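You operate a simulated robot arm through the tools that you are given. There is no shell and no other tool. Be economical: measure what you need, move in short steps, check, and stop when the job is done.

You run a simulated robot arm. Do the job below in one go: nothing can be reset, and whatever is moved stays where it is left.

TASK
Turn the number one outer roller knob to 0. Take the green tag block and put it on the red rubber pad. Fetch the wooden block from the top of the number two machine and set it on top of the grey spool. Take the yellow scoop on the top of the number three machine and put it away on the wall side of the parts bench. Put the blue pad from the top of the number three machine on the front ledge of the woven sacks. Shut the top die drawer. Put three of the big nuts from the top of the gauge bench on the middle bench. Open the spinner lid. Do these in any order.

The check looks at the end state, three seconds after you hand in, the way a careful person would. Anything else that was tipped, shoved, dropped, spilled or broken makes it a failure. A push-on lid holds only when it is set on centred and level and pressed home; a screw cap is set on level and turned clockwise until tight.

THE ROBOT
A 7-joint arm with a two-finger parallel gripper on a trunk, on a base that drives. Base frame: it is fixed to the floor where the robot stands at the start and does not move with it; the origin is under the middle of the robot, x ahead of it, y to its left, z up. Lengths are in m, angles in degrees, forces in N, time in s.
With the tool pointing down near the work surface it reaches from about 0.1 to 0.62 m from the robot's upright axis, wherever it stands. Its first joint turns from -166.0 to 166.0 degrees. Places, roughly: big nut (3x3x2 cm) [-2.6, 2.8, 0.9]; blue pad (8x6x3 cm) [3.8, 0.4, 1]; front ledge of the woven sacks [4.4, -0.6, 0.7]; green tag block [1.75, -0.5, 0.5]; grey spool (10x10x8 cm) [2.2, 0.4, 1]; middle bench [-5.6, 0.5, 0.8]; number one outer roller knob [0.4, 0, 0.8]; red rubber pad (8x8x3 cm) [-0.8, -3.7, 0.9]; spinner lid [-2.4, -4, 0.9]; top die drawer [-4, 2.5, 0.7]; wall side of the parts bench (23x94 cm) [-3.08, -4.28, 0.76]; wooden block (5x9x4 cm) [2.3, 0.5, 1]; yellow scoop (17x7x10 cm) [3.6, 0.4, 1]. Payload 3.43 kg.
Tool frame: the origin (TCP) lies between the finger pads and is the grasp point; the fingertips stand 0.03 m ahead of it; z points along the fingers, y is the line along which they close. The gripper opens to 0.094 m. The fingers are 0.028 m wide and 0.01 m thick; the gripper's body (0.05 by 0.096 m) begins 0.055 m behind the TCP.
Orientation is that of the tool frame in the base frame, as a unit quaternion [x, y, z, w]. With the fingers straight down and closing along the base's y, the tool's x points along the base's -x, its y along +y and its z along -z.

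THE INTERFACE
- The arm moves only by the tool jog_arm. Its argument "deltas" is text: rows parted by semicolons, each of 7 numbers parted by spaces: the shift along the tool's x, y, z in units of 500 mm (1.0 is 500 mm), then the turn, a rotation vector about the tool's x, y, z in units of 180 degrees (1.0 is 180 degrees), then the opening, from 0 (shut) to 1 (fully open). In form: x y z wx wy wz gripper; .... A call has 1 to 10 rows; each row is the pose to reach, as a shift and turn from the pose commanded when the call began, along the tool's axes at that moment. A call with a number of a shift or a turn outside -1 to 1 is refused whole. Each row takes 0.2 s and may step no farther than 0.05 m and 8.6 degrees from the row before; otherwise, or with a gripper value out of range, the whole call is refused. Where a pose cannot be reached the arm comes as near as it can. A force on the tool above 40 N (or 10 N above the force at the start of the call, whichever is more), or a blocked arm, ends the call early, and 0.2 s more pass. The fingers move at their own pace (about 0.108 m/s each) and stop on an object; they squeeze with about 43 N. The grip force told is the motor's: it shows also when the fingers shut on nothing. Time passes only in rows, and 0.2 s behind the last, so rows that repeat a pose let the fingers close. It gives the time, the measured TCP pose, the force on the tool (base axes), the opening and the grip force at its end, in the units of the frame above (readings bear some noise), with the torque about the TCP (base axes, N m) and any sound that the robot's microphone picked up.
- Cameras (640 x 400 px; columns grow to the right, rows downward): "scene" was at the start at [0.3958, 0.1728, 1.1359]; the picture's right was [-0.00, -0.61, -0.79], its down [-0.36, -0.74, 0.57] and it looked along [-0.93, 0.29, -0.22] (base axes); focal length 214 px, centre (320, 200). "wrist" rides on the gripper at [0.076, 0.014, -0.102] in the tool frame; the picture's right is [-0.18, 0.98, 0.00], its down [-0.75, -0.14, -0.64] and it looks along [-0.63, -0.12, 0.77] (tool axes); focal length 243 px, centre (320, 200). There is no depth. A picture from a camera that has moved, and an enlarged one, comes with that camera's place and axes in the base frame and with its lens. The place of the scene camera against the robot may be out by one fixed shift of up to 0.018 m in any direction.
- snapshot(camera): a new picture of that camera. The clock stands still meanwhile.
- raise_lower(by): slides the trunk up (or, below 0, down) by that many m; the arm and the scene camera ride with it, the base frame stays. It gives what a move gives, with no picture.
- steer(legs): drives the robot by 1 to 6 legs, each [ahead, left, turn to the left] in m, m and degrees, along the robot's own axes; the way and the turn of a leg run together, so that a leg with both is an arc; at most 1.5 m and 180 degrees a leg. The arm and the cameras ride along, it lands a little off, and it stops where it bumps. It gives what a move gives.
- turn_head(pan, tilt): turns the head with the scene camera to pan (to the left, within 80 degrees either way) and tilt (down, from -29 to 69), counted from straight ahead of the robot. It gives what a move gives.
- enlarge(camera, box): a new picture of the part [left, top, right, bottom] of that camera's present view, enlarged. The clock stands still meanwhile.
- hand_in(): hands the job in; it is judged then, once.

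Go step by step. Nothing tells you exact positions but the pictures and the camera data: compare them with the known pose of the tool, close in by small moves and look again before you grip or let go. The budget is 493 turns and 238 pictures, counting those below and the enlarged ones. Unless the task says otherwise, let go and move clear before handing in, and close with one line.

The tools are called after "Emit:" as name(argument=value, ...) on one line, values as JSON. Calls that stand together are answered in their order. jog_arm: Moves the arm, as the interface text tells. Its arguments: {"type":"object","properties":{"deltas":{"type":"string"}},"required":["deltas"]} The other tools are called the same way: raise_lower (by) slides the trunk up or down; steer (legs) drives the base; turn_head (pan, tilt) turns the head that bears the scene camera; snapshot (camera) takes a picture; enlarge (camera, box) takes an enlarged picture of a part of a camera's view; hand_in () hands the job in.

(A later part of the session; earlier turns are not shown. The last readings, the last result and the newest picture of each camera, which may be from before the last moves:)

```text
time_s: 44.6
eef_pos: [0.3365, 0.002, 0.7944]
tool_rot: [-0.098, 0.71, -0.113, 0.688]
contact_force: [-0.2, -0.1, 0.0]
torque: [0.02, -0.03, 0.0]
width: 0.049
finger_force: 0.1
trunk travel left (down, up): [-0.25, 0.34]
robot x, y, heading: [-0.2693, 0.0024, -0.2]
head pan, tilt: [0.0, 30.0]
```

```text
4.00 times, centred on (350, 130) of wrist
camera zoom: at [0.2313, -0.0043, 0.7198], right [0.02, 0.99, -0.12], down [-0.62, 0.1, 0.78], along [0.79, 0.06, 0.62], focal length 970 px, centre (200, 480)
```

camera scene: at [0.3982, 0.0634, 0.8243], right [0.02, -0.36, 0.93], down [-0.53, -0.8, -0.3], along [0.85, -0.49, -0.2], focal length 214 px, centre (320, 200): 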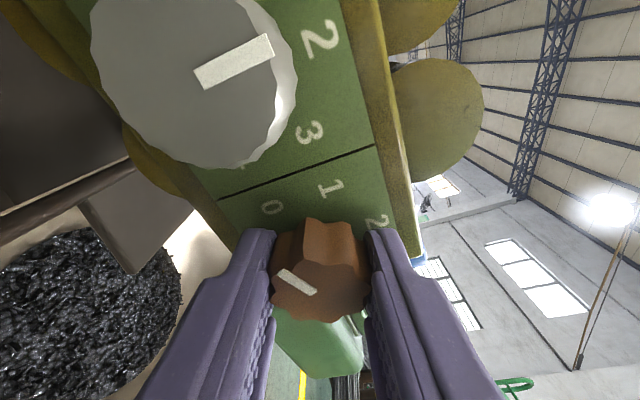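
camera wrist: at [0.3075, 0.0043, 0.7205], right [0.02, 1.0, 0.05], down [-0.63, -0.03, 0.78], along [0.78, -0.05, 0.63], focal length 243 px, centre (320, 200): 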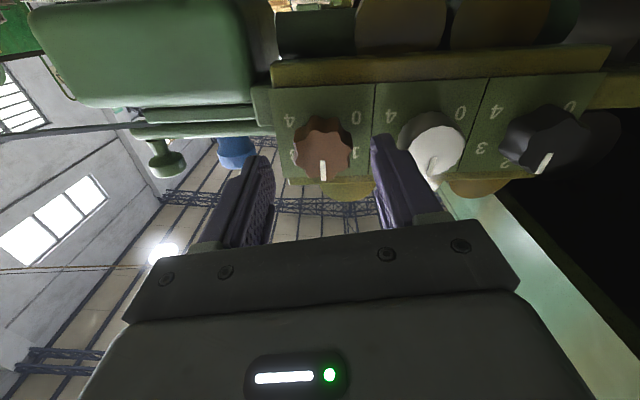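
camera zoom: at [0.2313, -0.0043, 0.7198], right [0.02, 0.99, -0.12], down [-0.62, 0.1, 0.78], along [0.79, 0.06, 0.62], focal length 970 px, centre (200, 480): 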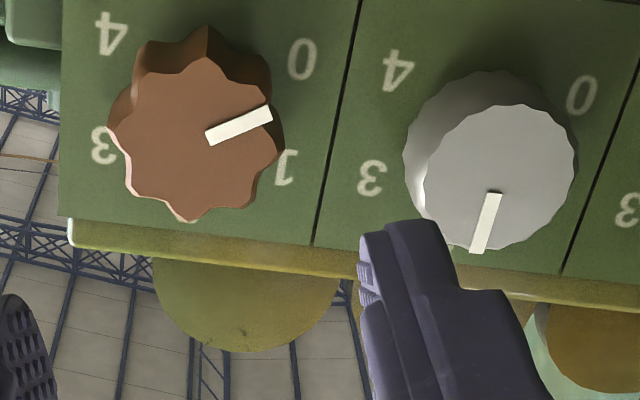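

The pointer is now at about 118°, on the 0 mark, so the knob is done. Next I'll raise the trunk and survey the room for routes.

Emit:
jog_arm(deltas="-0.06 0 -0.04 0 0 0.02 0.52; -0.12 0 -0.04 0 0 0.04 0.52; -0.2 0 -0.04 0 0 0.06 0.52; -0.28 0 -0.04 0 0 0.08 0.52")

Emit:
raise_lower(by=0.3)

Emit:
turn_head(pan=0, tilt=15)

Emit:
snapshot(camera="scene")

Emit:
turn_head(pan=-60, tilt=15)

Emit:
snapshot(camera="scene")

```text
time_s: 45.6
eef_pos: [0.3217, 0.0425, 0.928]
tool_rot: [-0.009, 0.716, -0.025, 0.697]
contact_force: [0.6, -0.1, -0.4]
torque: [0.02, 0.05, -0.03]
width: 0.0491
finger_force: 0.1
trunk travel left (down, up): [-0.25, 0.34]
robot x, y, heading: [-0.268, -0.0001, -0.1]
head pan, tilt: [0.0, 30.0]
```

```text
time_s: 48.6
eef_pos: [0.3218, 0.0431, 1.2263]
tool_rot: [-0.008, 0.716, -0.027, 0.697]
contact_force: [-0.1, -0.2, -1.1]
torque: [0.01, -0.01, -0.02]
width: 0.0488
finger_force: 0.1
trunk travel left (down, up): [-0.55, 0.04]
robot x, y, heading: [-0.2716, -0.0047, -0.3]
head pan, tilt: [0.0, 30.0]
```

```text
time_s: 49.4
eef_pos: [0.3214, 0.043, 1.2262]
tool_rot: [-0.009, 0.716, -0.026, 0.697]
contact_force: [0.6, 0.0, 0.4]
torque: [0.03, 0.01, -0.01]
width: 0.049
finger_force: 0.0
trunk travel left (down, up): [-0.55, 0.04]
robot x, y, heading: [-0.2694, -0.0018, 0.0]
head pan, tilt: [0.0, 15.0]
```

```text
204 pictures are left
camera scene: at [0.2939, 0.0532, 1.3243], right [-0.02, -1.0, 0.05], down [-0.29, -0.04, -0.96], along [0.96, -0.04, -0.28], focal length 214 px, centre (320, 200)
```

scene: 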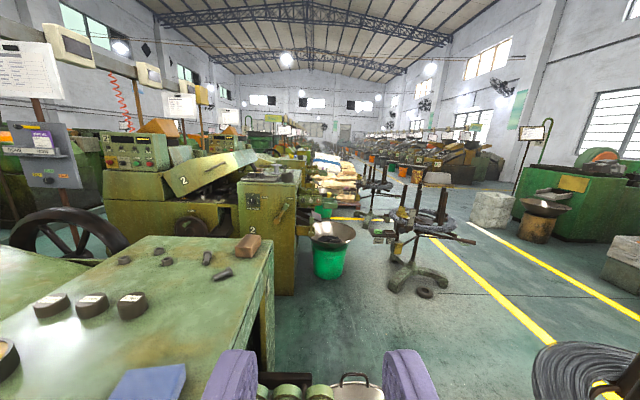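

```text
time_s: 50.6
eef_pos: [0.3228, 0.0422, 1.2274]
tool_rot: [-0.009, 0.717, -0.027, 0.697]
contact_force: [-1.1, -0.7, -0.3]
torque: [-0.02, 0.0, 0.01]
width: 0.0491
finger_force: 0.0
trunk travel left (down, up): [-0.55, 0.04]
robot x, y, heading: [-0.2709, -0.0011, -0.3]
head pan, tilt: [-60.0, 15.0]
```

```text
203 pictures are left
camera scene: at [0.2455, -0.0264, 1.3296], right [-0.88, -0.48, 0.05], down [-0.15, 0.18, -0.97], along [0.46, -0.86, -0.23], focal length 214 px, centre (320, 200)
```

scene: 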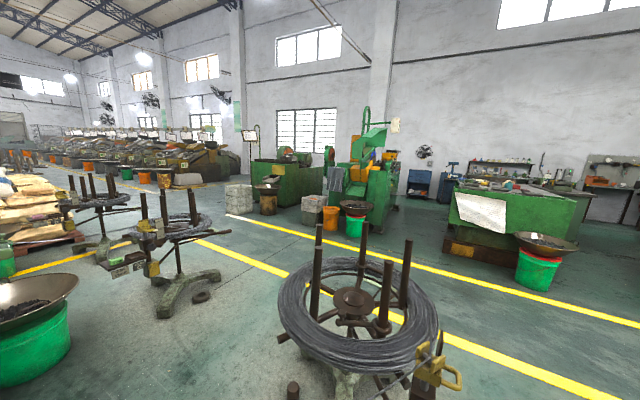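

I'll zoom on machines two and three and the area behind to plan routes.

Emit:
turn_head(pan=0, tilt=15)

Emit:
enlarge(camera="scene", box=[150, 110, 470, 310])

Emit:
enlarge(camera="scene", box=[230, 140, 390, 240])

Emit:
turn_head(pan=-80, tilt=25)

Emit:
snapshot(camera="scene")

```text
time_s: 52.0
eef_pos: [0.3221, 0.0418, 1.2265]
tool_rot: [-0.01, 0.716, -0.026, 0.697]
contact_force: [0.2, -0.3, -0.1]
torque: [-0.01, -0.03, 0.03]
width: 0.0489
finger_force: 0.0
trunk travel left (down, up): [-0.55, 0.04]
robot x, y, heading: [-0.2725, -0.0006, -0.2]
head pan, tilt: [0.0, 15.0]
```

```text
2.00 times, centred on (310, 210) of scene
camera zoom: at [0.2939, 0.0531, 1.3243], right [-0.02, -1.0, 0.05], down [-0.29, -0.04, -0.96], along [0.96, -0.04, -0.28], focal length 429 px, centre (340, 180)
```

zoom: 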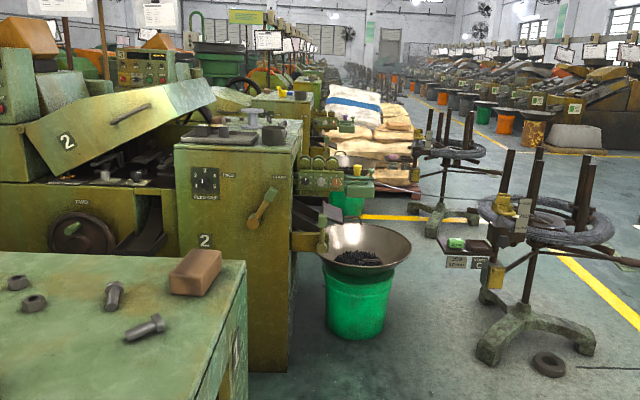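

```text
4.00 times, centred on (310, 190) of scene
camera zoom: at [0.2939, 0.0531, 1.3243], right [-0.02, -1.0, 0.05], down [-0.29, -0.04, -0.96], along [0.96, -0.04, -0.28], focal length 858 px, centre (360, 240)
```

zoom: 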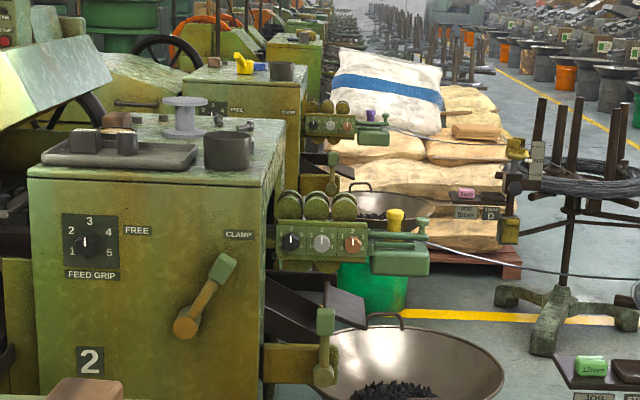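

```text
time_s: 53.5
eef_pos: [0.3219, 0.0424, 1.2261]
tool_rot: [-0.009, 0.716, -0.026, 0.697]
contact_force: [0.0, 0.3, 0.0]
torque: [0.02, -0.03, 0.03]
width: 0.049
finger_force: 0.0
trunk travel left (down, up): [-0.55, 0.04]
robot x, y, heading: [-0.273, -0.0003, -0.1]
head pan, tilt: [-80.0, 25.0]
```

```text
200 pictures are left
camera scene: at [0.2141, -0.0364, 1.3148], right [-0.99, -0.15, 0.04], down [-0.09, 0.37, -0.92], along [0.13, -0.92, -0.38], focal length 214 px, centre (320, 200)
```

scene: 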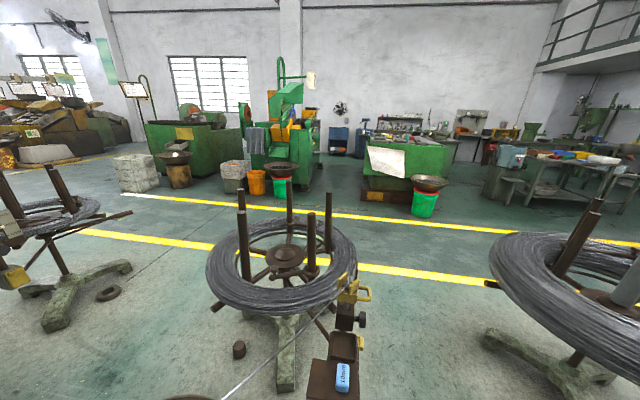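

Machine two's top holds a dark tray, the grey spool and more; the green 12mm block lies on stand two's tray. I'll turn around in place to see the way behind.

Emit:
steer(legs=[[0, 0, -120]])

Emit:
turn_head(pan=-30, tilt=25)

Emit:
snapshot(camera="scene")

Emit:
turn_head(pan=30, tilt=25)

Emit:
snapshot(camera="scene")

```text
time_s: 58.8
eef_pos: [-0.5179, -0.5402, 1.2261]
tool_rot: [-0.612, -0.374, 0.613, -0.332]
contact_force: [0.2, -1.1, -0.4]
torque: [-0.01, 0.02, 0.02]
width: 0.0491
finger_force: 0.1
trunk travel left (down, up): [-0.55, 0.04]
robot x, y, heading: [-0.2715, -0.003, -119.2]
head pan, tilt: [-80.0, 25.0]
```

```text
time_s: 60.0
eef_pos: [-0.5163, -0.5399, 1.227]
tool_rot: [-0.612, -0.374, 0.613, -0.333]
contact_force: [-0.4, 0.2, 0.7]
torque: [-0.01, 0.0, -0.01]
width: 0.0489
finger_force: 0.1
trunk travel left (down, up): [-0.55, 0.04]
robot x, y, heading: [-0.267, -0.0008, -118.8]
head pan, tilt: [-30.0, 25.0]
```

```text
199 pictures are left
camera scene: at [-0.5234, -0.4713, 1.3108], right [-0.5, 0.87, 0.06], down [0.34, 0.25, -0.91], along [-0.8, -0.43, -0.42], focal length 214 px, centre (320, 200)
```

scene: 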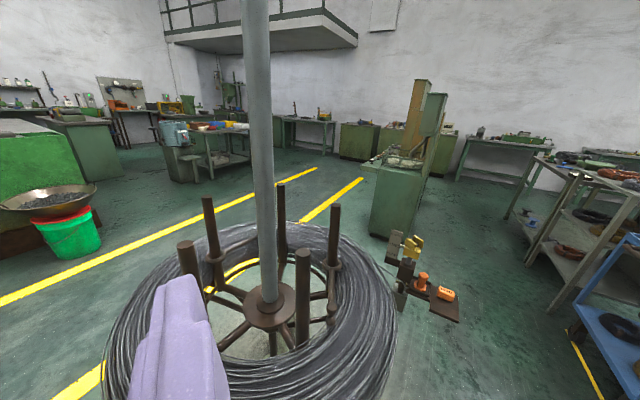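

```text
time_s: 61.3
eef_pos: [-0.5166, -0.5403, 1.2264]
tool_rot: [-0.612, -0.373, 0.613, -0.333]
contact_force: [-0.6, 0.2, -0.2]
torque: [-0.02, -0.05, -0.02]
width: 0.0489
finger_force: 0.0
trunk travel left (down, up): [-0.55, 0.04]
robot x, y, heading: [-0.2715, -0.0003, -119.1]
head pan, tilt: [30.0, 25.0]
```

```text
198 pictures are left
camera scene: at [-0.4439, -0.5175, 1.3062], right [-1.0, 0.0, 0.03], down [-0.03, 0.47, -0.88], along [-0.02, -0.88, -0.47], focal length 214 px, centre (320, 200)
```

scene: 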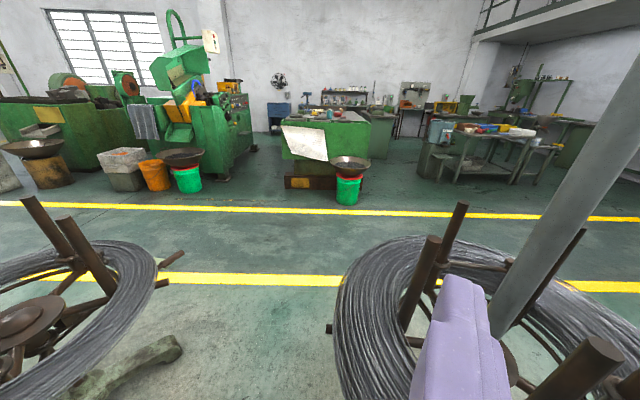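

A tall grey pole stands on the stand at about [-0.87, -0.81], so I'll leave westward along y≈0.1, then south into the yellow-lined aisle.

Emit:
steer(legs=[[0, 0, -61]])

Emit:
turn_head(pan=0, tilt=35)

Emit:
snapshot(camera="scene")

```text
time_s: 64.5
eef_pos: [-0.8622, -0.0287, 1.2266]
tool_rot: [0.717, 0.0, -0.697, -0.035]
contact_force: [0.2, -0.5, 1.0]
torque: [0.02, 0.0, 0.03]
width: 0.0489
finger_force: 0.1
trunk travel left (down, up): [-0.55, 0.04]
robot x, y, heading: [-0.2704, -0.0017, 178.4]
head pan, tilt: [30.0, 25.0]
```

```text
time_s: 65.4
eef_pos: [-0.8626, -0.0287, 1.2268]
tool_rot: [0.717, 0.001, -0.696, -0.035]
contact_force: [-0.3, -0.1, 0.1]
torque: [-0.01, 0.01, 0.0]
width: 0.0491
finger_force: 0.0
trunk travel left (down, up): [-0.55, 0.04]
robot x, y, heading: [-0.2669, -0.0026, 178.2]
head pan, tilt: [0.0, 35.0]
```

```text
197 pictures are left
camera scene: at [-0.8158, -0.0286, 1.2925], right [0.05, 1.0, 0.05], down [0.6, 0.01, -0.8], along [-0.8, 0.07, -0.59], focal length 214 px, centre (320, 200)
```

scene: 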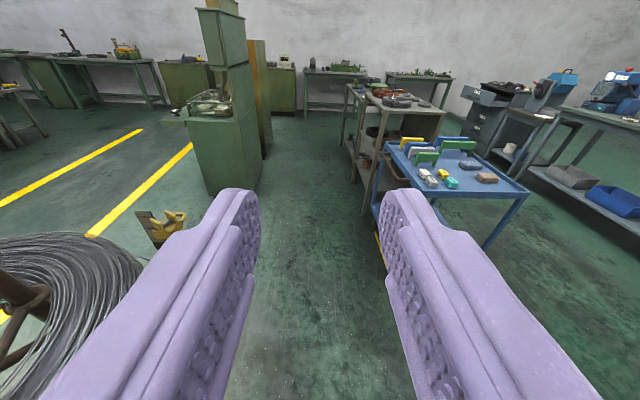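

The gap between the orange-tag tray and the blue cart is about 0.7 m. I'll go through at y≈0.13, turn south and continue to the aisle.

Emit:
steer(legs=[[1.23, -0.1, 0], [0, 0, 91], [0.12, -0.53, 0]])

Emit:
turn_head(pan=0, tilt=35)

Emit:
snapshot(camera="scene")

```text
time_s: 78.1
eef_pos: [-2.0119, -0.5302, 1.2267]
tool_rot: [-0.515, -0.498, 0.525, -0.46]
contact_force: [-0.2, 0.3, -0.5]
torque: [-0.01, 0.02, 0.01]
width: 0.049
finger_force: 0.0
trunk travel left (down, up): [-0.55, 0.04]
robot x, y, heading: [-2.0161, 0.0606, -93.8]
head pan, tilt: [0.0, 35.0]
```

```text
time_s: 78.7
eef_pos: [-2.0112, -0.531, 1.2272]
tool_rot: [-0.515, -0.498, 0.526, -0.458]
contact_force: [-0.2, 0.4, -0.2]
torque: [0.02, -0.01, 0.0]
width: 0.049
finger_force: 0.1
trunk travel left (down, up): [-0.55, 0.04]
robot x, y, heading: [-2.0189, 0.0622, -93.6]
head pan, tilt: [0.0, 35.0]
```

```text
196 pictures are left
camera scene: at [-1.9978, -0.4853, 1.2925], right [-1.0, 0.08, 0.05], down [0.01, 0.6, -0.8], along [-0.1, -0.8, -0.59], focal length 214 px, centre (320, 200)
```

scene: 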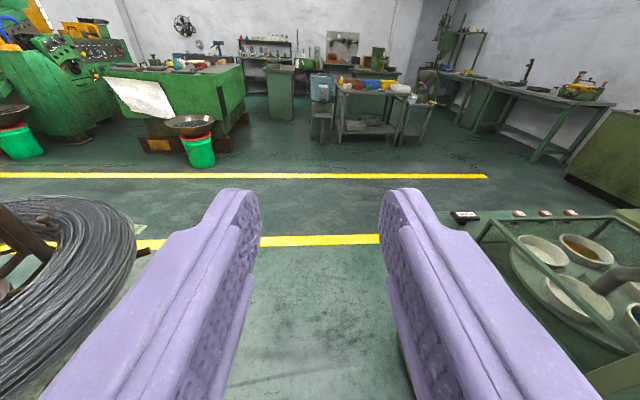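

Clear ahead. I'll drive south into the aisle and turn east.

Emit:
steer(legs=[[1.1, 0, 0], [1.1, 0, 0], [0, 0, 93]])

Emit:
turn_head(pan=0, tilt=25)

Emit:
snapshot(camera="scene")

Emit:
turn_head(pan=-70, tilt=25)

Emit:
snapshot(camera="scene")

```text
time_s: 93.5
eef_pos: [-1.5719, -2.1046, 1.2268]
tool_rot: [0.0, 0.717, -0.036, 0.697]
contact_force: [0.8, -0.6, 0.3]
torque: [0.0, -0.02, -0.04]
width: 0.049
finger_force: 0.1
trunk travel left (down, up): [-0.55, 0.04]
robot x, y, heading: [-2.161, -2.13, -1.6]
head pan, tilt: [0.0, 35.0]
```

```text
time_s: 94.2
eef_pos: [-1.5712, -2.1045, 1.2276]
tool_rot: [0.001, 0.717, -0.037, 0.697]
contact_force: [0.0, 0.1, -0.1]
torque: [0.03, 0.0, -0.01]
width: 0.0488
finger_force: 0.0
trunk travel left (down, up): [-0.55, 0.04]
robot x, y, heading: [-2.1643, -2.1342, -1.6]
head pan, tilt: [0.0, 25.0]
```

```text
195 pictures are left
camera scene: at [-1.6012, -2.0938, 1.3081], right [-0.05, -1.0, 0.05], down [-0.45, -0.02, -0.89], along [0.89, -0.06, -0.45], focal length 214 px, centre (320, 200)
```

scene: 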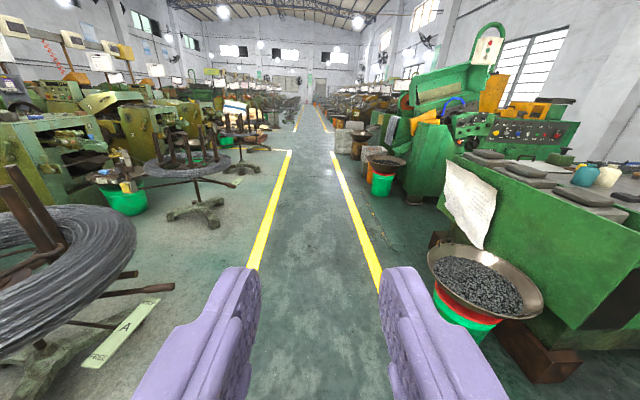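

```text
time_s: 95.6
eef_pos: [-1.5714, -2.1046, 1.2273]
tool_rot: [-0.001, 0.716, -0.034, 0.697]
contact_force: [-0.1, -0.6, 0.1]
torque: [0.0, -0.01, -0.03]
width: 0.0491
finger_force: 0.0
trunk travel left (down, up): [-0.55, 0.04]
robot x, y, heading: [-2.1646, -2.1338, -1.6]
head pan, tilt: [-70.0, 25.0]
```

```text
194 pictures are left
camera scene: at [-1.6657, -2.1772, 1.3141], right [-0.95, -0.3, 0.04], down [-0.15, 0.36, -0.92], along [0.26, -0.89, -0.39], focal length 214 px, centre (320, 200)
```

scene: 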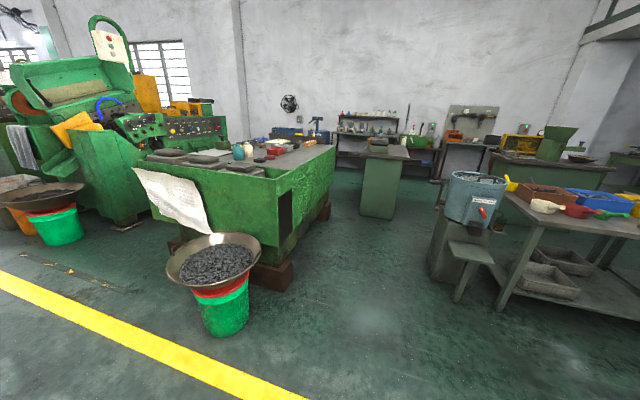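

The spinner (blue-grey tub), parts bench and green bench with a red pad are right here on the south side. I'll look closer at them first.

Emit:
enlarge(camera="scene", box=[420, 130, 640, 270])

Emit:
enlarge(camera="scene", box=[140, 110, 350, 240])

```text
2.86 times, centred on (530, 200) of scene
camera zoom: at [-1.6657, -2.1772, 1.3141], right [-0.95, -0.3, 0.04], down [-0.15, 0.36, -0.92], along [0.26, -0.89, -0.39], focal length 613 px, centre (-280, 200)
```

zoom: 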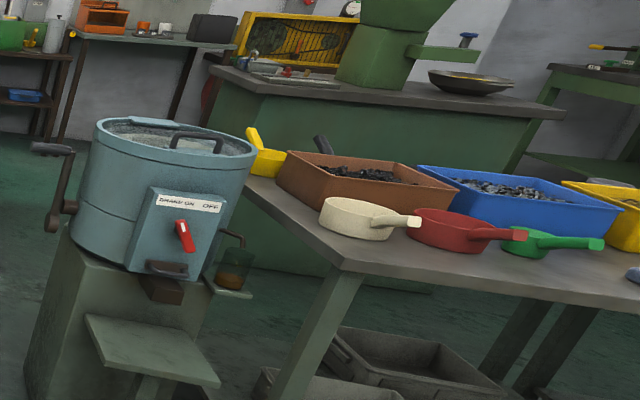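

```text
3.05 times, centred on (245, 175) of scene
camera zoom: at [-1.6657, -2.1772, 1.3141], right [-0.95, -0.3, 0.04], down [-0.15, 0.36, -0.92], along [0.26, -0.89, -0.39], focal length 654 px, centre (549, 276)
```

zoom: 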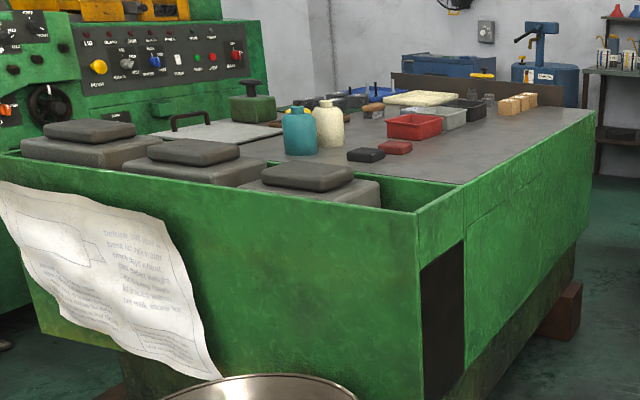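

The spinner has a hinged lid with an arched handle and a red brake lever. I'll turn south and approach it.

Emit:
steer(legs=[[0, 0, -88], [0.6, -0.15, 0]])

Emit:
turn_head(pan=0, tilt=30)

Emit:
snapshot(camera="scene")

```text
time_s: 102.9
eef_pos: [-2.2827, -3.3212, 1.2261]
tool_rot: [-0.502, -0.511, 0.513, -0.473]
contact_force: [0.2, -0.5, -0.6]
torque: [-0.01, 0.0, -0.02]
width: 0.0489
finger_force: 0.0
trunk travel left (down, up): [-0.55, 0.04]
robot x, y, heading: [-2.3193, -2.731, -90.6]
head pan, tilt: [-70.0, 25.0]
```

```text
time_s: 104.3
eef_pos: [-2.2811, -3.3199, 1.227]
tool_rot: [-0.502, -0.512, 0.513, -0.473]
contact_force: [0.3, 0.7, 0.1]
torque: [0.01, 0.05, 0.03]
width: 0.0489
finger_force: 0.0
trunk travel left (down, up): [-0.55, 0.04]
robot x, y, heading: [-2.3207, -2.7305, -90.8]
head pan, tilt: [0.0, 30.0]
```

```text
191 pictures are left
camera scene: at [-2.2719, -3.2781, 1.3002], right [-1.0, 0.03, 0.05], down [-0.03, 0.52, -0.85], along [-0.05, -0.85, -0.52], focal length 214 px, centre (320, 200)
```

scene: 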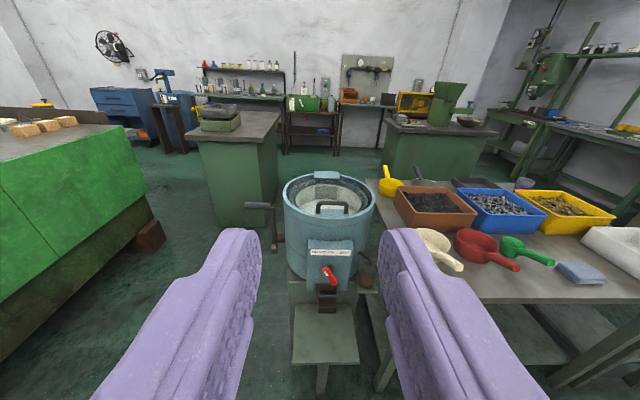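

Emit:
enlarge(camera="scene", box=[240, 155, 400, 325])

```text
2.35 times, centred on (320, 240) of scene
camera zoom: at [-2.2719, -3.2781, 1.3002], right [-1.0, 0.03, 0.05], down [-0.03, 0.52, -0.85], along [-0.05, -0.85, -0.52], focal length 505 px, centre (320, 106)
```

zoom: 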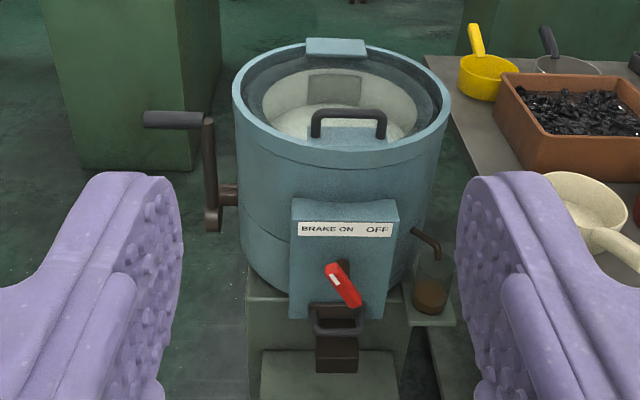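

The lid has an arched handle at the front and a hinge at the back. I'll drive closer and look from above and at the brake panel.

Emit:
steer(legs=[[0.45, -0.03, 0]])

Emit:
jog_arm(deltas="0 0 0 0 0.045 0 0.5; 0 0 0 0 0.09 0 0.5; 0 0 0 0 0.135 0 0.5; 0 0 0 0 0.18 0 0.5; 0 0 0 0 0.22 0 0.5; 0 0 0 0 0.26 0 0.5")

Emit:
snapshot(camera="scene")

Emit:
snapshot(camera="wrist")

```text
time_s: 107.0
eef_pos: [-2.3138, -3.7679, 1.2266]
tool_rot: [0.501, 0.513, -0.512, 0.474]
contact_force: [-0.2, -0.4, -0.6]
torque: [0.02, 0.04, -0.04]
width: 0.049
finger_force: 0.0
trunk travel left (down, up): [-0.55, 0.04]
robot x, y, heading: [-2.354, -3.1764, -90.9]
head pan, tilt: [0.0, 30.0]
```

```text
time_s: 108.4
eef_pos: [-2.3134, -3.7671, 1.2272]
tool_rot: [0.664, 0.658, -0.271, 0.231]
contact_force: [-0.9, 0.4, -0.5]
torque: [0.03, 0.02, -0.01]
width: 0.0474
finger_force: 0.1
trunk travel left (down, up): [-0.55, 0.04]
robot x, y, heading: [-2.3544, -3.1754, -90.5]
head pan, tilt: [0.0, 30.0]
```

```text
189 pictures are left
camera scene: at [-2.3047, -3.7814, 1.3078], right [-1.0, 0.03, 0.05], down [0.02, 0.98, -0.2], along [-0.05, -0.2, -0.98], focal length 214 px, centre (320, 200)
```

scene: 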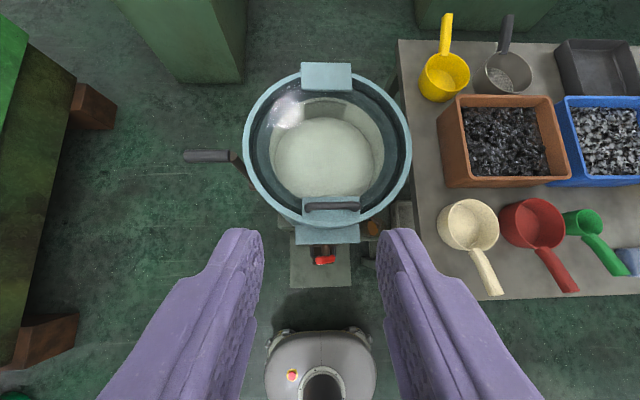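

```text
188 pictures are left
camera wrist: at [-2.2952, -3.6425, 1.2528], right [0.98, -0.16, 0.07], down [-0.1, -0.14, 0.99], along [-0.15, -0.98, -0.15], focal length 243 px, centre (320, 200)
```

wrist: 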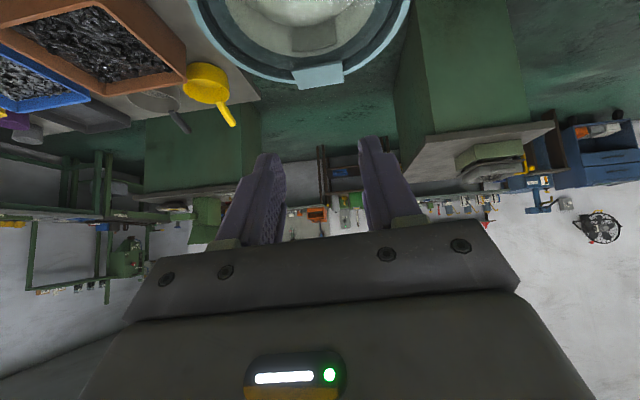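

Top view shows a clear lid with the handle at the front tab. I'll zoom in on the handle and lever.

Emit:
enlarge(camera="scene", box=[235, 50, 425, 280])

Emit:
turn_head(pan=0, tilt=69)

Emit:
snapshot(camera="scene")

```text
1.74 times, centred on (330, 165) of scene
camera zoom: at [-2.3047, -3.7814, 1.3078], right [-1.0, 0.03, 0.05], down [0.02, 0.98, -0.2], along [-0.05, -0.2, -0.98], focal length 373 px, centre (303, 261)
```

zoom: 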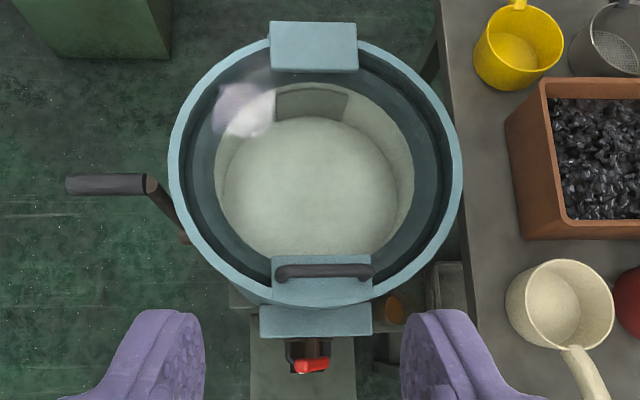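

```text
time_s: 109.4
eef_pos: [-2.3138, -3.7671, 1.2261]
tool_rot: [0.664, 0.658, -0.271, 0.23]
contact_force: [-0.1, -0.5, -0.1]
torque: [0.0, -0.01, -0.04]
width: 0.047
finger_force: 0.2
trunk travel left (down, up): [-0.55, 0.04]
robot x, y, heading: [-2.3539, -3.1756, -90.5]
head pan, tilt: [0.0, 68.8]
```

```text
186 pictures are left
camera scene: at [-2.3035, -3.7202, 1.2995], right [-1.0, 0.03, 0.05], down [0.05, 0.89, 0.45], along [-0.03, 0.46, -0.89], focal length 214 px, centre (320, 200)
```

scene: 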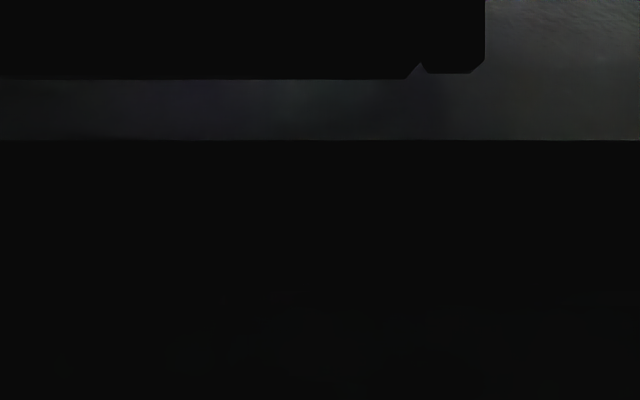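

Handle bar is at about [-2.345, -3.845, 0.941], running east-west; hinge at the south. I'll drive a bit closer, point the tool down and roll it 90° so the fingers close north-south on the bar.

Emit:
steer(legs=[[0.15, 0, 0]])

Emit:
jog_arm(deltas="0 0 0 0 0.045 0 0.5; 0 0 0 0 0.09 0 0.5; 0 0 0 0 0.135 0 0.5; 0 0 0 0 0.18 0 0.5; 0 0 0 0 0.225 0 0.5; 0 0 0 0 0.24 0 0.5")

Emit:
jog_arm(deltas="0 0 0 0 0 0.045 0.5; 0 0 0 0 0 0.09 0.5; 0 0 0 0 0 0.135 0.5; 0 0 0 0 0 0.18 0.5; 0 0 0 0 0 0.225 0.5; 0 0 0 0 0 0.27 0.5; 0 0 0 0 0 0.315 0.5; 0 0 0 0 0 0.36 0.5; 0 0 0 0 0 0.405 0.5; 0 0 0 0 0 0.45 0.5")

Emit:
turn_head(pan=0, tilt=20)

Emit:
snapshot(camera="scene")

Emit:
snapshot(camera="wrist")

```text
time_s: 110.8
eef_pos: [-2.315, -3.919, 1.2252]
tool_rot: [0.663, 0.658, -0.272, 0.23]
contact_force: [0.4, 0.0, -0.6]
torque: [0.02, -0.03, 0.04]
width: 0.047
finger_force: 0.0
trunk travel left (down, up): [-0.55, 0.04]
robot x, y, heading: [-2.3604, -3.3242, -90.6]
head pan, tilt: [0.0, 68.8]
```

```text
time_s: 112.2
eef_pos: [-2.3156, -3.9183, 1.2264]
tool_rot: [0.717, 0.697, -0.008, -0.028]
contact_force: [-0.5, 0.3, -1.2]
torque: [0.0, -0.01, 0.02]
width: 0.0468
finger_force: 0.1
trunk travel left (down, up): [-0.55, 0.04]
robot x, y, heading: [-2.3565, -3.3257, -90.3]
head pan, tilt: [0.0, 68.8]
```

```text
time_s: 114.4
eef_pos: [-2.3146, -3.9193, 1.2269]
tool_rot: [0.998, 0.063, -0.024, -0.015]
contact_force: [0.3, -0.4, 0.4]
torque: [0.01, -0.02, -0.03]
width: 0.0471
finger_force: 0.1
trunk travel left (down, up): [-0.55, 0.04]
robot x, y, heading: [-2.3574, -3.3258, -90.6]
head pan, tilt: [0.0, 68.8]
```

```text
time_s: 115.6
eef_pos: [-2.3158, -3.9185, 1.2275]
tool_rot: [0.997, 0.065, -0.024, -0.015]
contact_force: [1.2, 0.5, 0.5]
torque: [0.01, -0.01, -0.01]
width: 0.0469
finger_force: 0.1
trunk travel left (down, up): [-0.55, 0.04]
robot x, y, heading: [-2.355, -3.3256, -90.5]
head pan, tilt: [0.0, 20.0]
```

```text
185 pictures are left
camera scene: at [-2.3842, -3.9243, 1.2779], right [-0.13, 0.99, 0.03], down [0.95, 0.11, 0.3], along [0.29, 0.07, -0.95], focal length 214 px, centre (320, 200)
```

scene: 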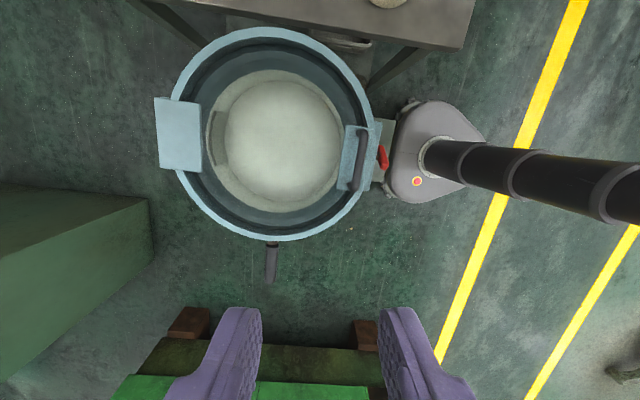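

```text
184 pictures are left
camera wrist: at [-2.233, -3.9257, 1.3259], right [-0.06, -1.0, -0.03], down [-0.73, 0.02, 0.68], along [-0.68, 0.06, -0.73], focal length 243 px, centre (320, 200)
```

wrist: 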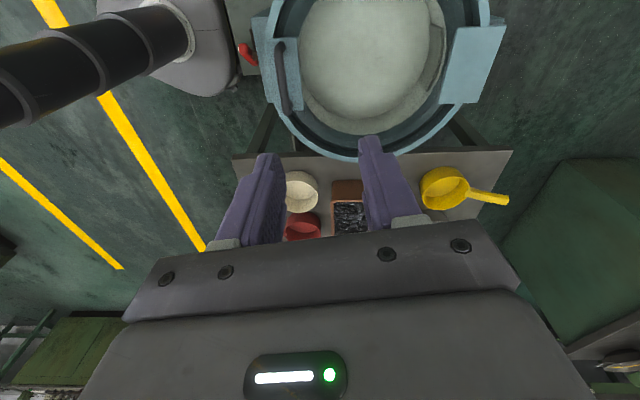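

Both views agree on the handle. I'll finish the roll and descend to just above it.

Emit:
jog_arm(deltas="-0.005 -0.026 0.08 0 0 0.02 0.5; -0.01 -0.052 0.16 0 0 0.04 0.5; -0.015 -0.08 0.24 0 0 0.041 0.5; -0.02 -0.105 0.32 0 0 0.041 0.5; -0.022 -0.13 0.40 0 0 0.041 0.5; -0.022 -0.13 0.42 0 0 0.041 0.5; -0.022 -0.13 0.42 0 0 0.041 0.5")

Emit:
snapshot(camera="wrist")

Emit:
turn_head(pan=0, tilt=50)

Emit:
snapshot(camera="scene")

```text
time_s: 117.2
eef_pos: [-2.3432, -3.8469, 1.019]
tool_rot: [1.0, 0.0, -0.025, -0.015]
contact_force: [-0.1, -0.2, -0.7]
torque: [-0.02, 0.02, 0.01]
width: 0.0468
finger_force: 0.2
trunk travel left (down, up): [-0.55, 0.04]
robot x, y, heading: [-2.3563, -3.3254, -90.4]
head pan, tilt: [0.0, 20.0]
```

```text
183 pictures are left
camera wrist: at [-2.2621, -3.8639, 1.1177], right [-0.18, -0.98, -0.02], down [-0.72, 0.12, 0.68], along [-0.67, 0.14, -0.73], focal length 243 px, centre (320, 200)
```

wrist: 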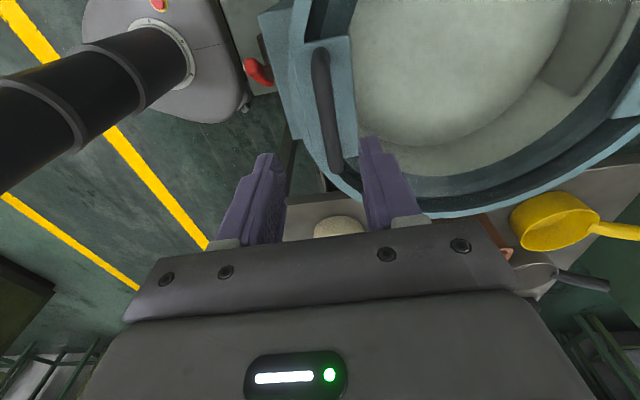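

```text
time_s: 118.1
eef_pos: [-2.3438, -3.8477, 1.0193]
tool_rot: [1.0, 0.0, -0.025, -0.014]
contact_force: [-0.4, 0.2, -1.0]
torque: [0.02, 0.01, 0.0]
width: 0.047
finger_force: 0.0
trunk travel left (down, up): [-0.55, 0.04]
robot x, y, heading: [-2.3563, -3.3258, -90.6]
head pan, tilt: [0.0, 50.0]
```

```text
182 pictures are left
camera scene: at [-2.3664, -3.843, 1.0843], right [0.0, 1.0, 0.03], down [0.68, -0.02, 0.73], along [0.73, 0.02, -0.68], focal length 214 px, centre (320, 200)
```

scene: 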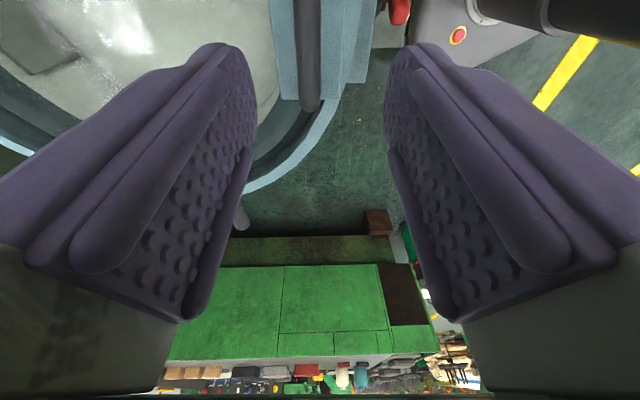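

Handle is centred between the fingers. I'll descend onto it and close.

Emit:
jog_arm(deltas="0.003 0.007 0.06 0 0 0 0.5; 0.006 0.012 0.124 0 0 0 0.5; 0.006 0.012 0.124 0 0 0 0.5")

Emit:
snapshot(camera="wrist")

Emit:
snapshot(camera="scene")

```text
time_s: 118.9
eef_pos: [-2.3446, -3.852, 0.9574]
tool_rot: [1.0, 0.0, -0.024, -0.015]
contact_force: [-0.1, 0.0, 0.4]
torque: [-0.05, 0.0, 0.0]
width: 0.047
finger_force: 0.0
trunk travel left (down, up): [-0.55, 0.04]
robot x, y, heading: [-2.3522, -3.3252, -90.5]
head pan, tilt: [0.0, 50.0]
```

```text
181 pictures are left
camera wrist: at [-2.2632, -3.8696, 1.0569], right [-0.18, -0.98, -0.02], down [-0.72, 0.12, 0.68], along [-0.67, 0.14, -0.73], focal length 243 px, centre (320, 200)
```

wrist: 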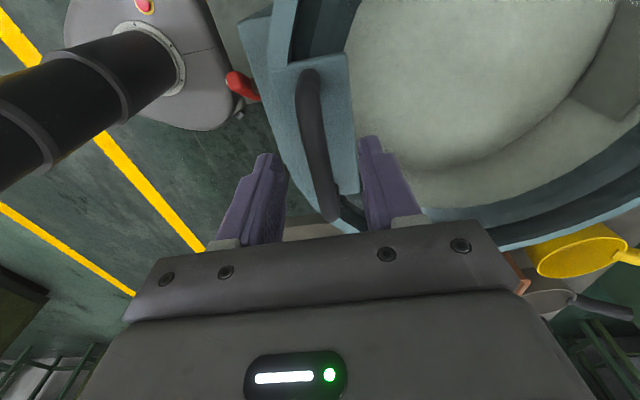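

```text
180 pictures are left
camera scene: at [-2.3676, -3.8485, 1.0233], right [0.0, 1.0, 0.03], down [0.68, -0.02, 0.73], along [0.73, 0.02, -0.68], focal length 214 px, centre (320, 200)
```

scene: 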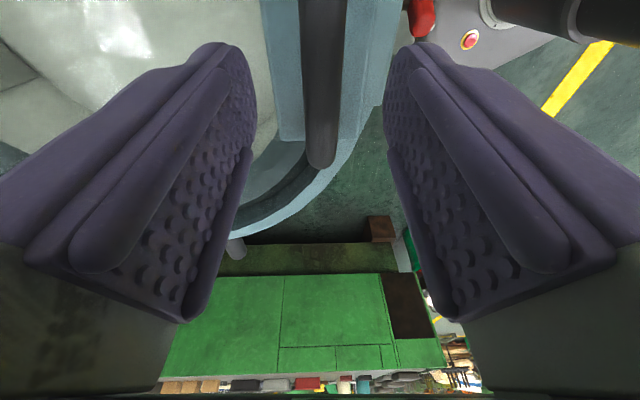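

The bar lies near tip depth; I'll go down 8 mm more and close.

Emit:
jog_arm(deltas="0 0 0.016 0 0 0 0.5; 0 0 0.016 0 0 0 0; 0 0 0.016 0 0 0 0; 0 0 0.016 0 0 0 0; 0 0 0.016 0 0 0 0")

Emit:
snapshot(camera="wrist")

```text
time_s: 120.1
eef_pos: [-2.345, -3.8518, 0.9503]
tool_rot: [1.0, 0.0, -0.025, -0.015]
contact_force: [-1.2, 9.7, -1.9]
torque: [0.38, -0.07, -0.26]
width: 0.0136
finger_force: 44.8
trunk travel left (down, up): [-0.55, 0.04]
robot x, y, heading: [-2.3559, -3.327, -90.6]
head pan, tilt: [0.0, 50.0]
```

```text
179 pictures are left
camera wrist: at [-2.2639, -3.8689, 1.0487], right [-0.18, -0.98, -0.02], down [-0.72, 0.12, 0.68], along [-0.67, 0.14, -0.73], focal length 243 px, centre (320, 200)
```

wrist: 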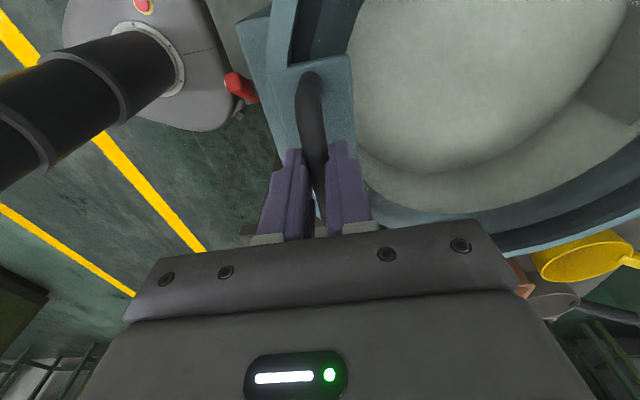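

Gripped the handle. I'll lift along the hinge arc, first 15°.

Emit:
jog_arm(deltas="-0.001 0.003 -0.024 0 0 0 0; -0.002 0.006 -0.047 0 0 0 0; -0.003 0.01 -0.07 0 0 0 0; -0.005 0.016 -0.094 0 0 0 0; -0.007 0.03 -0.139 0 0 0 0; -0.007 0.03 -0.139 0 0 0 0")

Emit:
snapshot(camera="wrist")

```text
time_s: 121.5
eef_pos: [-2.3445, -3.8718, 1.02]
tool_rot: [1.0, 0.002, -0.025, -0.014]
contact_force: [4.7, -6.2, -3.8]
torque: [-0.2, -0.51, 0.05]
width: 0.0136
finger_force: 45.2
trunk travel left (down, up): [-0.55, 0.04]
robot x, y, heading: [-2.3534, -3.3242, -90.3]
head pan, tilt: [0.0, 50.0]
```

```text
178 pictures are left
camera wrist: at [-2.2639, -3.8893, 1.1186], right [-0.18, -0.98, -0.02], down [-0.72, 0.12, 0.68], along [-0.67, 0.14, -0.73], focal length 243 px, centre (320, 200)
```

wrist: 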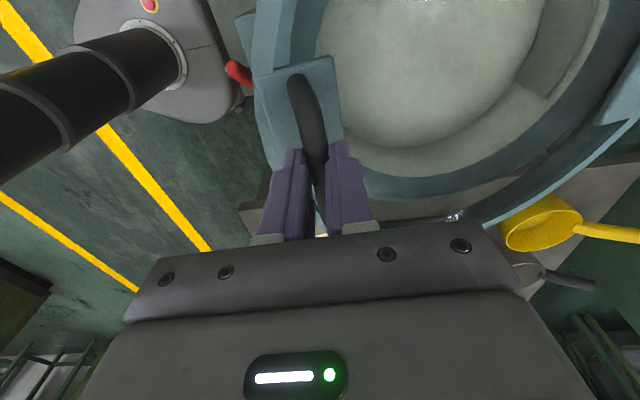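

It opens freely. Continuing the arc to about 50° while pitching the tool along.

Emit:
jog_arm(deltas="-0.002 0.018 -0.044 -0.02 0 0 0; -0.004 0.039 -0.086 -0.04 0 0 0; -0.006 0.063 -0.126 -0.06 0 0 0; -0.008 0.09 -0.164 -0.08 0 0 0; -0.01 0.121 -0.2 -0.1 0 0 0; -0.011 0.154 -0.232 -0.12 0 0 0; -0.013 0.19 -0.261 -0.14 0 0 0; -0.013 0.19 -0.261 -0.14 0 0 0")

Emit:
snapshot(camera="wrist")

```text
time_s: 123.3
eef_pos: [-2.3455, -3.9665, 1.1485]
tool_rot: [0.978, 0.006, -0.024, 0.207]
contact_force: [2.5, 13.9, 14.7]
torque: [0.12, -0.5, -0.73]
width: 0.0138
finger_force: 44.9
trunk travel left (down, up): [-0.55, 0.04]
robot x, y, heading: [-2.3544, -3.3221, -90.7]
head pan, tilt: [0.0, 50.0]
```

```text
177 pictures are left
camera wrist: at [-2.2647, -3.939, 1.2458], right [-0.16, -0.9, 0.41], down [-0.73, 0.39, 0.57], along [-0.67, -0.2, -0.72], focal length 243 px, centre (320, 200)
```

wrist: 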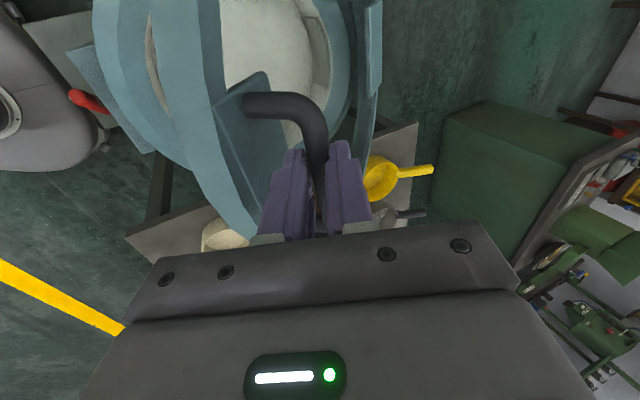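

Around 50° open. Continuing the arc to about 85–90°.

Emit:
jog_arm(deltas="-0.001 0.047 -0.01 -0.02 0 0 0; -0.002 0.094 -0.012 -0.04 0 0 0; -0.003 0.142 -0.01 -0.06 0 0 0; -0.004 0.189 -0.004 -0.08 0 0 0; -0.004 0.235 0.008 -0.1 0 0 0; -0.004 0.28 0.022 -0.12 0 0 0; -0.004 0.324 0.04 -0.14 0 0 0; -0.004 0.366 0.062 -0.15 0 0 0; -0.004 0.366 0.062 -0.15 0 0 0")

Emit:
snapshot(camera="wrist")

```text
time_s: 124.7
eef_pos: [-2.3464, -4.094, 1.1994]
tool_rot: [0.924, 0.006, -0.023, 0.383]
contact_force: [0.8, 9.2, 23.0]
torque: [1.31, -1.51, -0.71]
width: 0.0137
finger_force: 45.2
trunk travel left (down, up): [-0.55, 0.04]
robot x, y, heading: [-2.3578, -3.3237, -90.4]
head pan, tilt: [0.0, 50.0]
stopped in row 6: the force on the tool passed its limit at 46 N (the readings are from after the stop); the commanded pose is now the measured one
```

```text
176 pictures are left
camera wrist: at [-2.2662, -4.0324, 1.2787], right [-0.15, -0.69, 0.7], down [-0.73, 0.56, 0.39], along [-0.66, -0.46, -0.59], focal length 243 px, centre (320, 200)
```

wrist: 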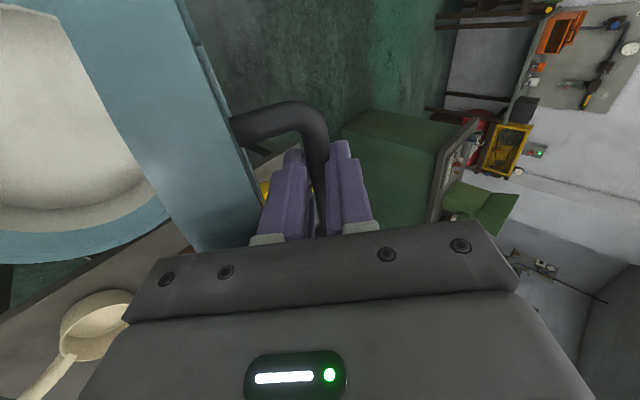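

The lid is at about 75° and slightly loading the tool. From the arc I refit the hinge at about [-4.145, 0.898]; I'll ease off, reduce pitch and carry on south.

Emit:
jog_arm(deltas="0 0.006 -0.01 0.01 0 0 0; 0 0.032 0.012 0.025 0 0 0; 0 0.058 0.034 0.04 0 0 0; 0 0.084 0.06 0.055 0 0 0; 0 0.11 0.09 0.07 0 0 0; 0 0.128 0.111 0.08 0 0 0; 0 0.128 0.111 0.08 0 0 0")

Emit:
snapshot(camera="wrist")

```text
time_s: 126.0
eef_pos: [-2.3459, -4.1529, 1.2067]
tool_rot: [0.957, 0.005, -0.026, 0.29]
contact_force: [-4.6, 1.6, 17.1]
torque: [0.1, -0.18, -1.52]
width: 0.0139
finger_force: 45.3
out of reach, approached as far as the arm can: row 5, 6
trunk travel left (down, up): [-0.55, 0.04]
robot x, y, heading: [-2.3572, -3.3251, -90.5]
head pan, tilt: [0.0, 50.0]
stopped in row 6: the force on the tool passed its limit at 56 N (the readings are from after the stop); the commanded pose is now the measured one
```

```text
175 pictures are left
camera wrist: at [-2.2643, -4.1079, 1.296], right [-0.16, -0.82, 0.55], down [-0.73, 0.48, 0.49], along [-0.67, -0.32, -0.67], focal length 243 px, centre (320, 200)
```

wrist: 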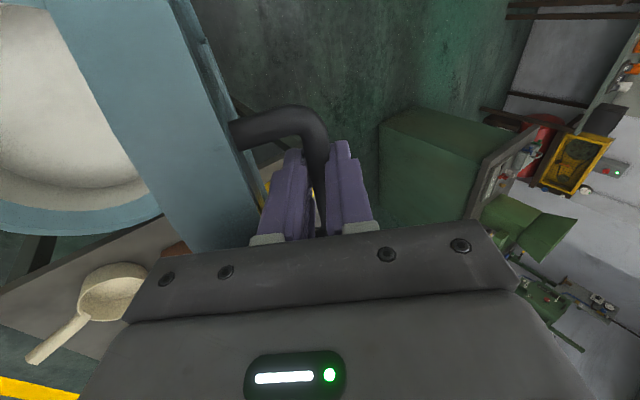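

The lid is near 85°, at the arm's reach limit. I'll loosen slightly, slide the fingers up a little on the bar, then creep the base forward 3.5 cm to take the lid past vertical.

Emit:
jog_arm(deltas="0 0 0 0 0 0 0.2; 0 0 -0.02 0 0 0 0.2; 0 0 -0.02 0 0 0 0.2")

Emit:
steer(legs=[[0.035, 0, 0]])

Emit:
snapshot(camera="wrist")

```text
time_s: 126.8
eef_pos: [-2.3427, -4.1458, 1.2109]
tool_rot: [0.958, 0.006, -0.026, 0.286]
contact_force: [-0.7, 0.0, 0.2]
torque: [0.01, -0.01, 0.0]
width: 0.0188
finger_force: 0.0
trunk travel left (down, up): [-0.55, 0.04]
robot x, y, heading: [-2.357, -3.3246, -90.9]
head pan, tilt: [0.0, 50.0]
```

```text
time_s: 127.7
eef_pos: [-2.3429, -4.168, 1.2155]
tool_rot: [0.959, 0.007, -0.026, 0.282]
contact_force: [1.2, 11.5, 13.1]
torque: [4.28, 0.06, -0.19]
width: 0.0203
finger_force: 1.3
trunk travel left (down, up): [-0.55, 0.04]
robot x, y, heading: [-2.3538, -3.3554, -90.5]
head pan, tilt: [0.0, 50.0]
stopped in leg 1: the force on the tool passed its limit at 50 N (the readings are from after the stop); the commanded pose is now the measured one
```

```text
174 pictures are left
camera wrist: at [-2.2618, -4.1253, 1.3048], right [-0.16, -0.83, 0.54], down [-0.73, 0.47, 0.5], along [-0.67, -0.31, -0.67], focal length 243 px, centre (320, 200)
```

wrist: 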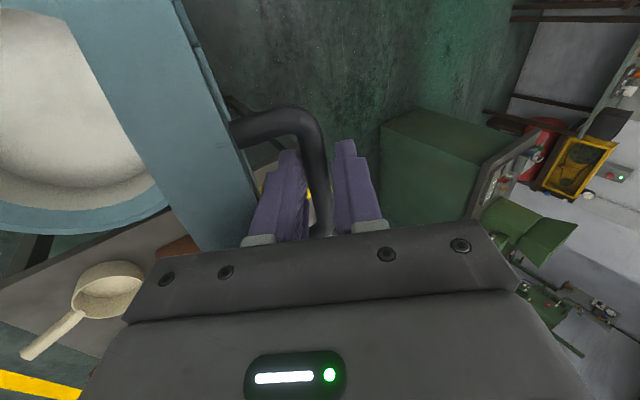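

The push met resistance, perhaps the lid's end stop. I'll ease north a bit and see whether the lid stays up.

Emit:
jog_arm(deltas="0 0 0 0 0 0 0.45; 0 -0.02 0.0 0 0 0 0.45; 0 -0.02 0.0 0 0 0 0.45")

Emit:
snapshot(camera="wrist")

```text
time_s: 128.5
eef_pos: [-2.3432, -4.1629, 1.2067]
tool_rot: [0.959, 0.007, -0.025, 0.281]
contact_force: [0.1, 0.8, -0.6]
torque: [-0.08, 0.04, 0.01]
width: 0.0431
finger_force: 1.3
trunk travel left (down, up): [-0.55, 0.04]
robot x, y, heading: [-2.3586, -3.3517, -90.5]
head pan, tilt: [0.0, 50.0]
```

```text
173 pictures are left
camera wrist: at [-2.2617, -4.1196, 1.296], right [-0.16, -0.83, 0.54], down [-0.73, 0.47, 0.5], along [-0.67, -0.31, -0.68], focal length 243 px, centre (320, 200)
```

wrist: 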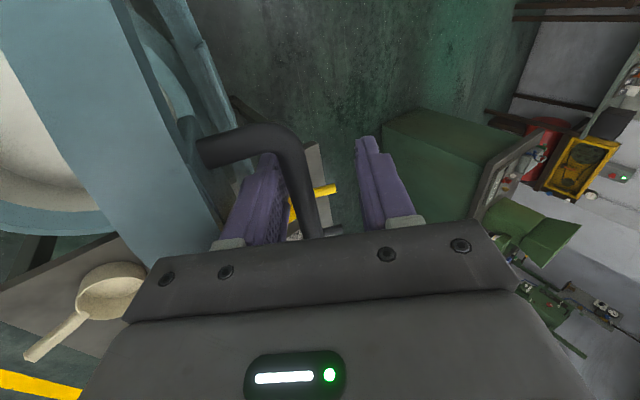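

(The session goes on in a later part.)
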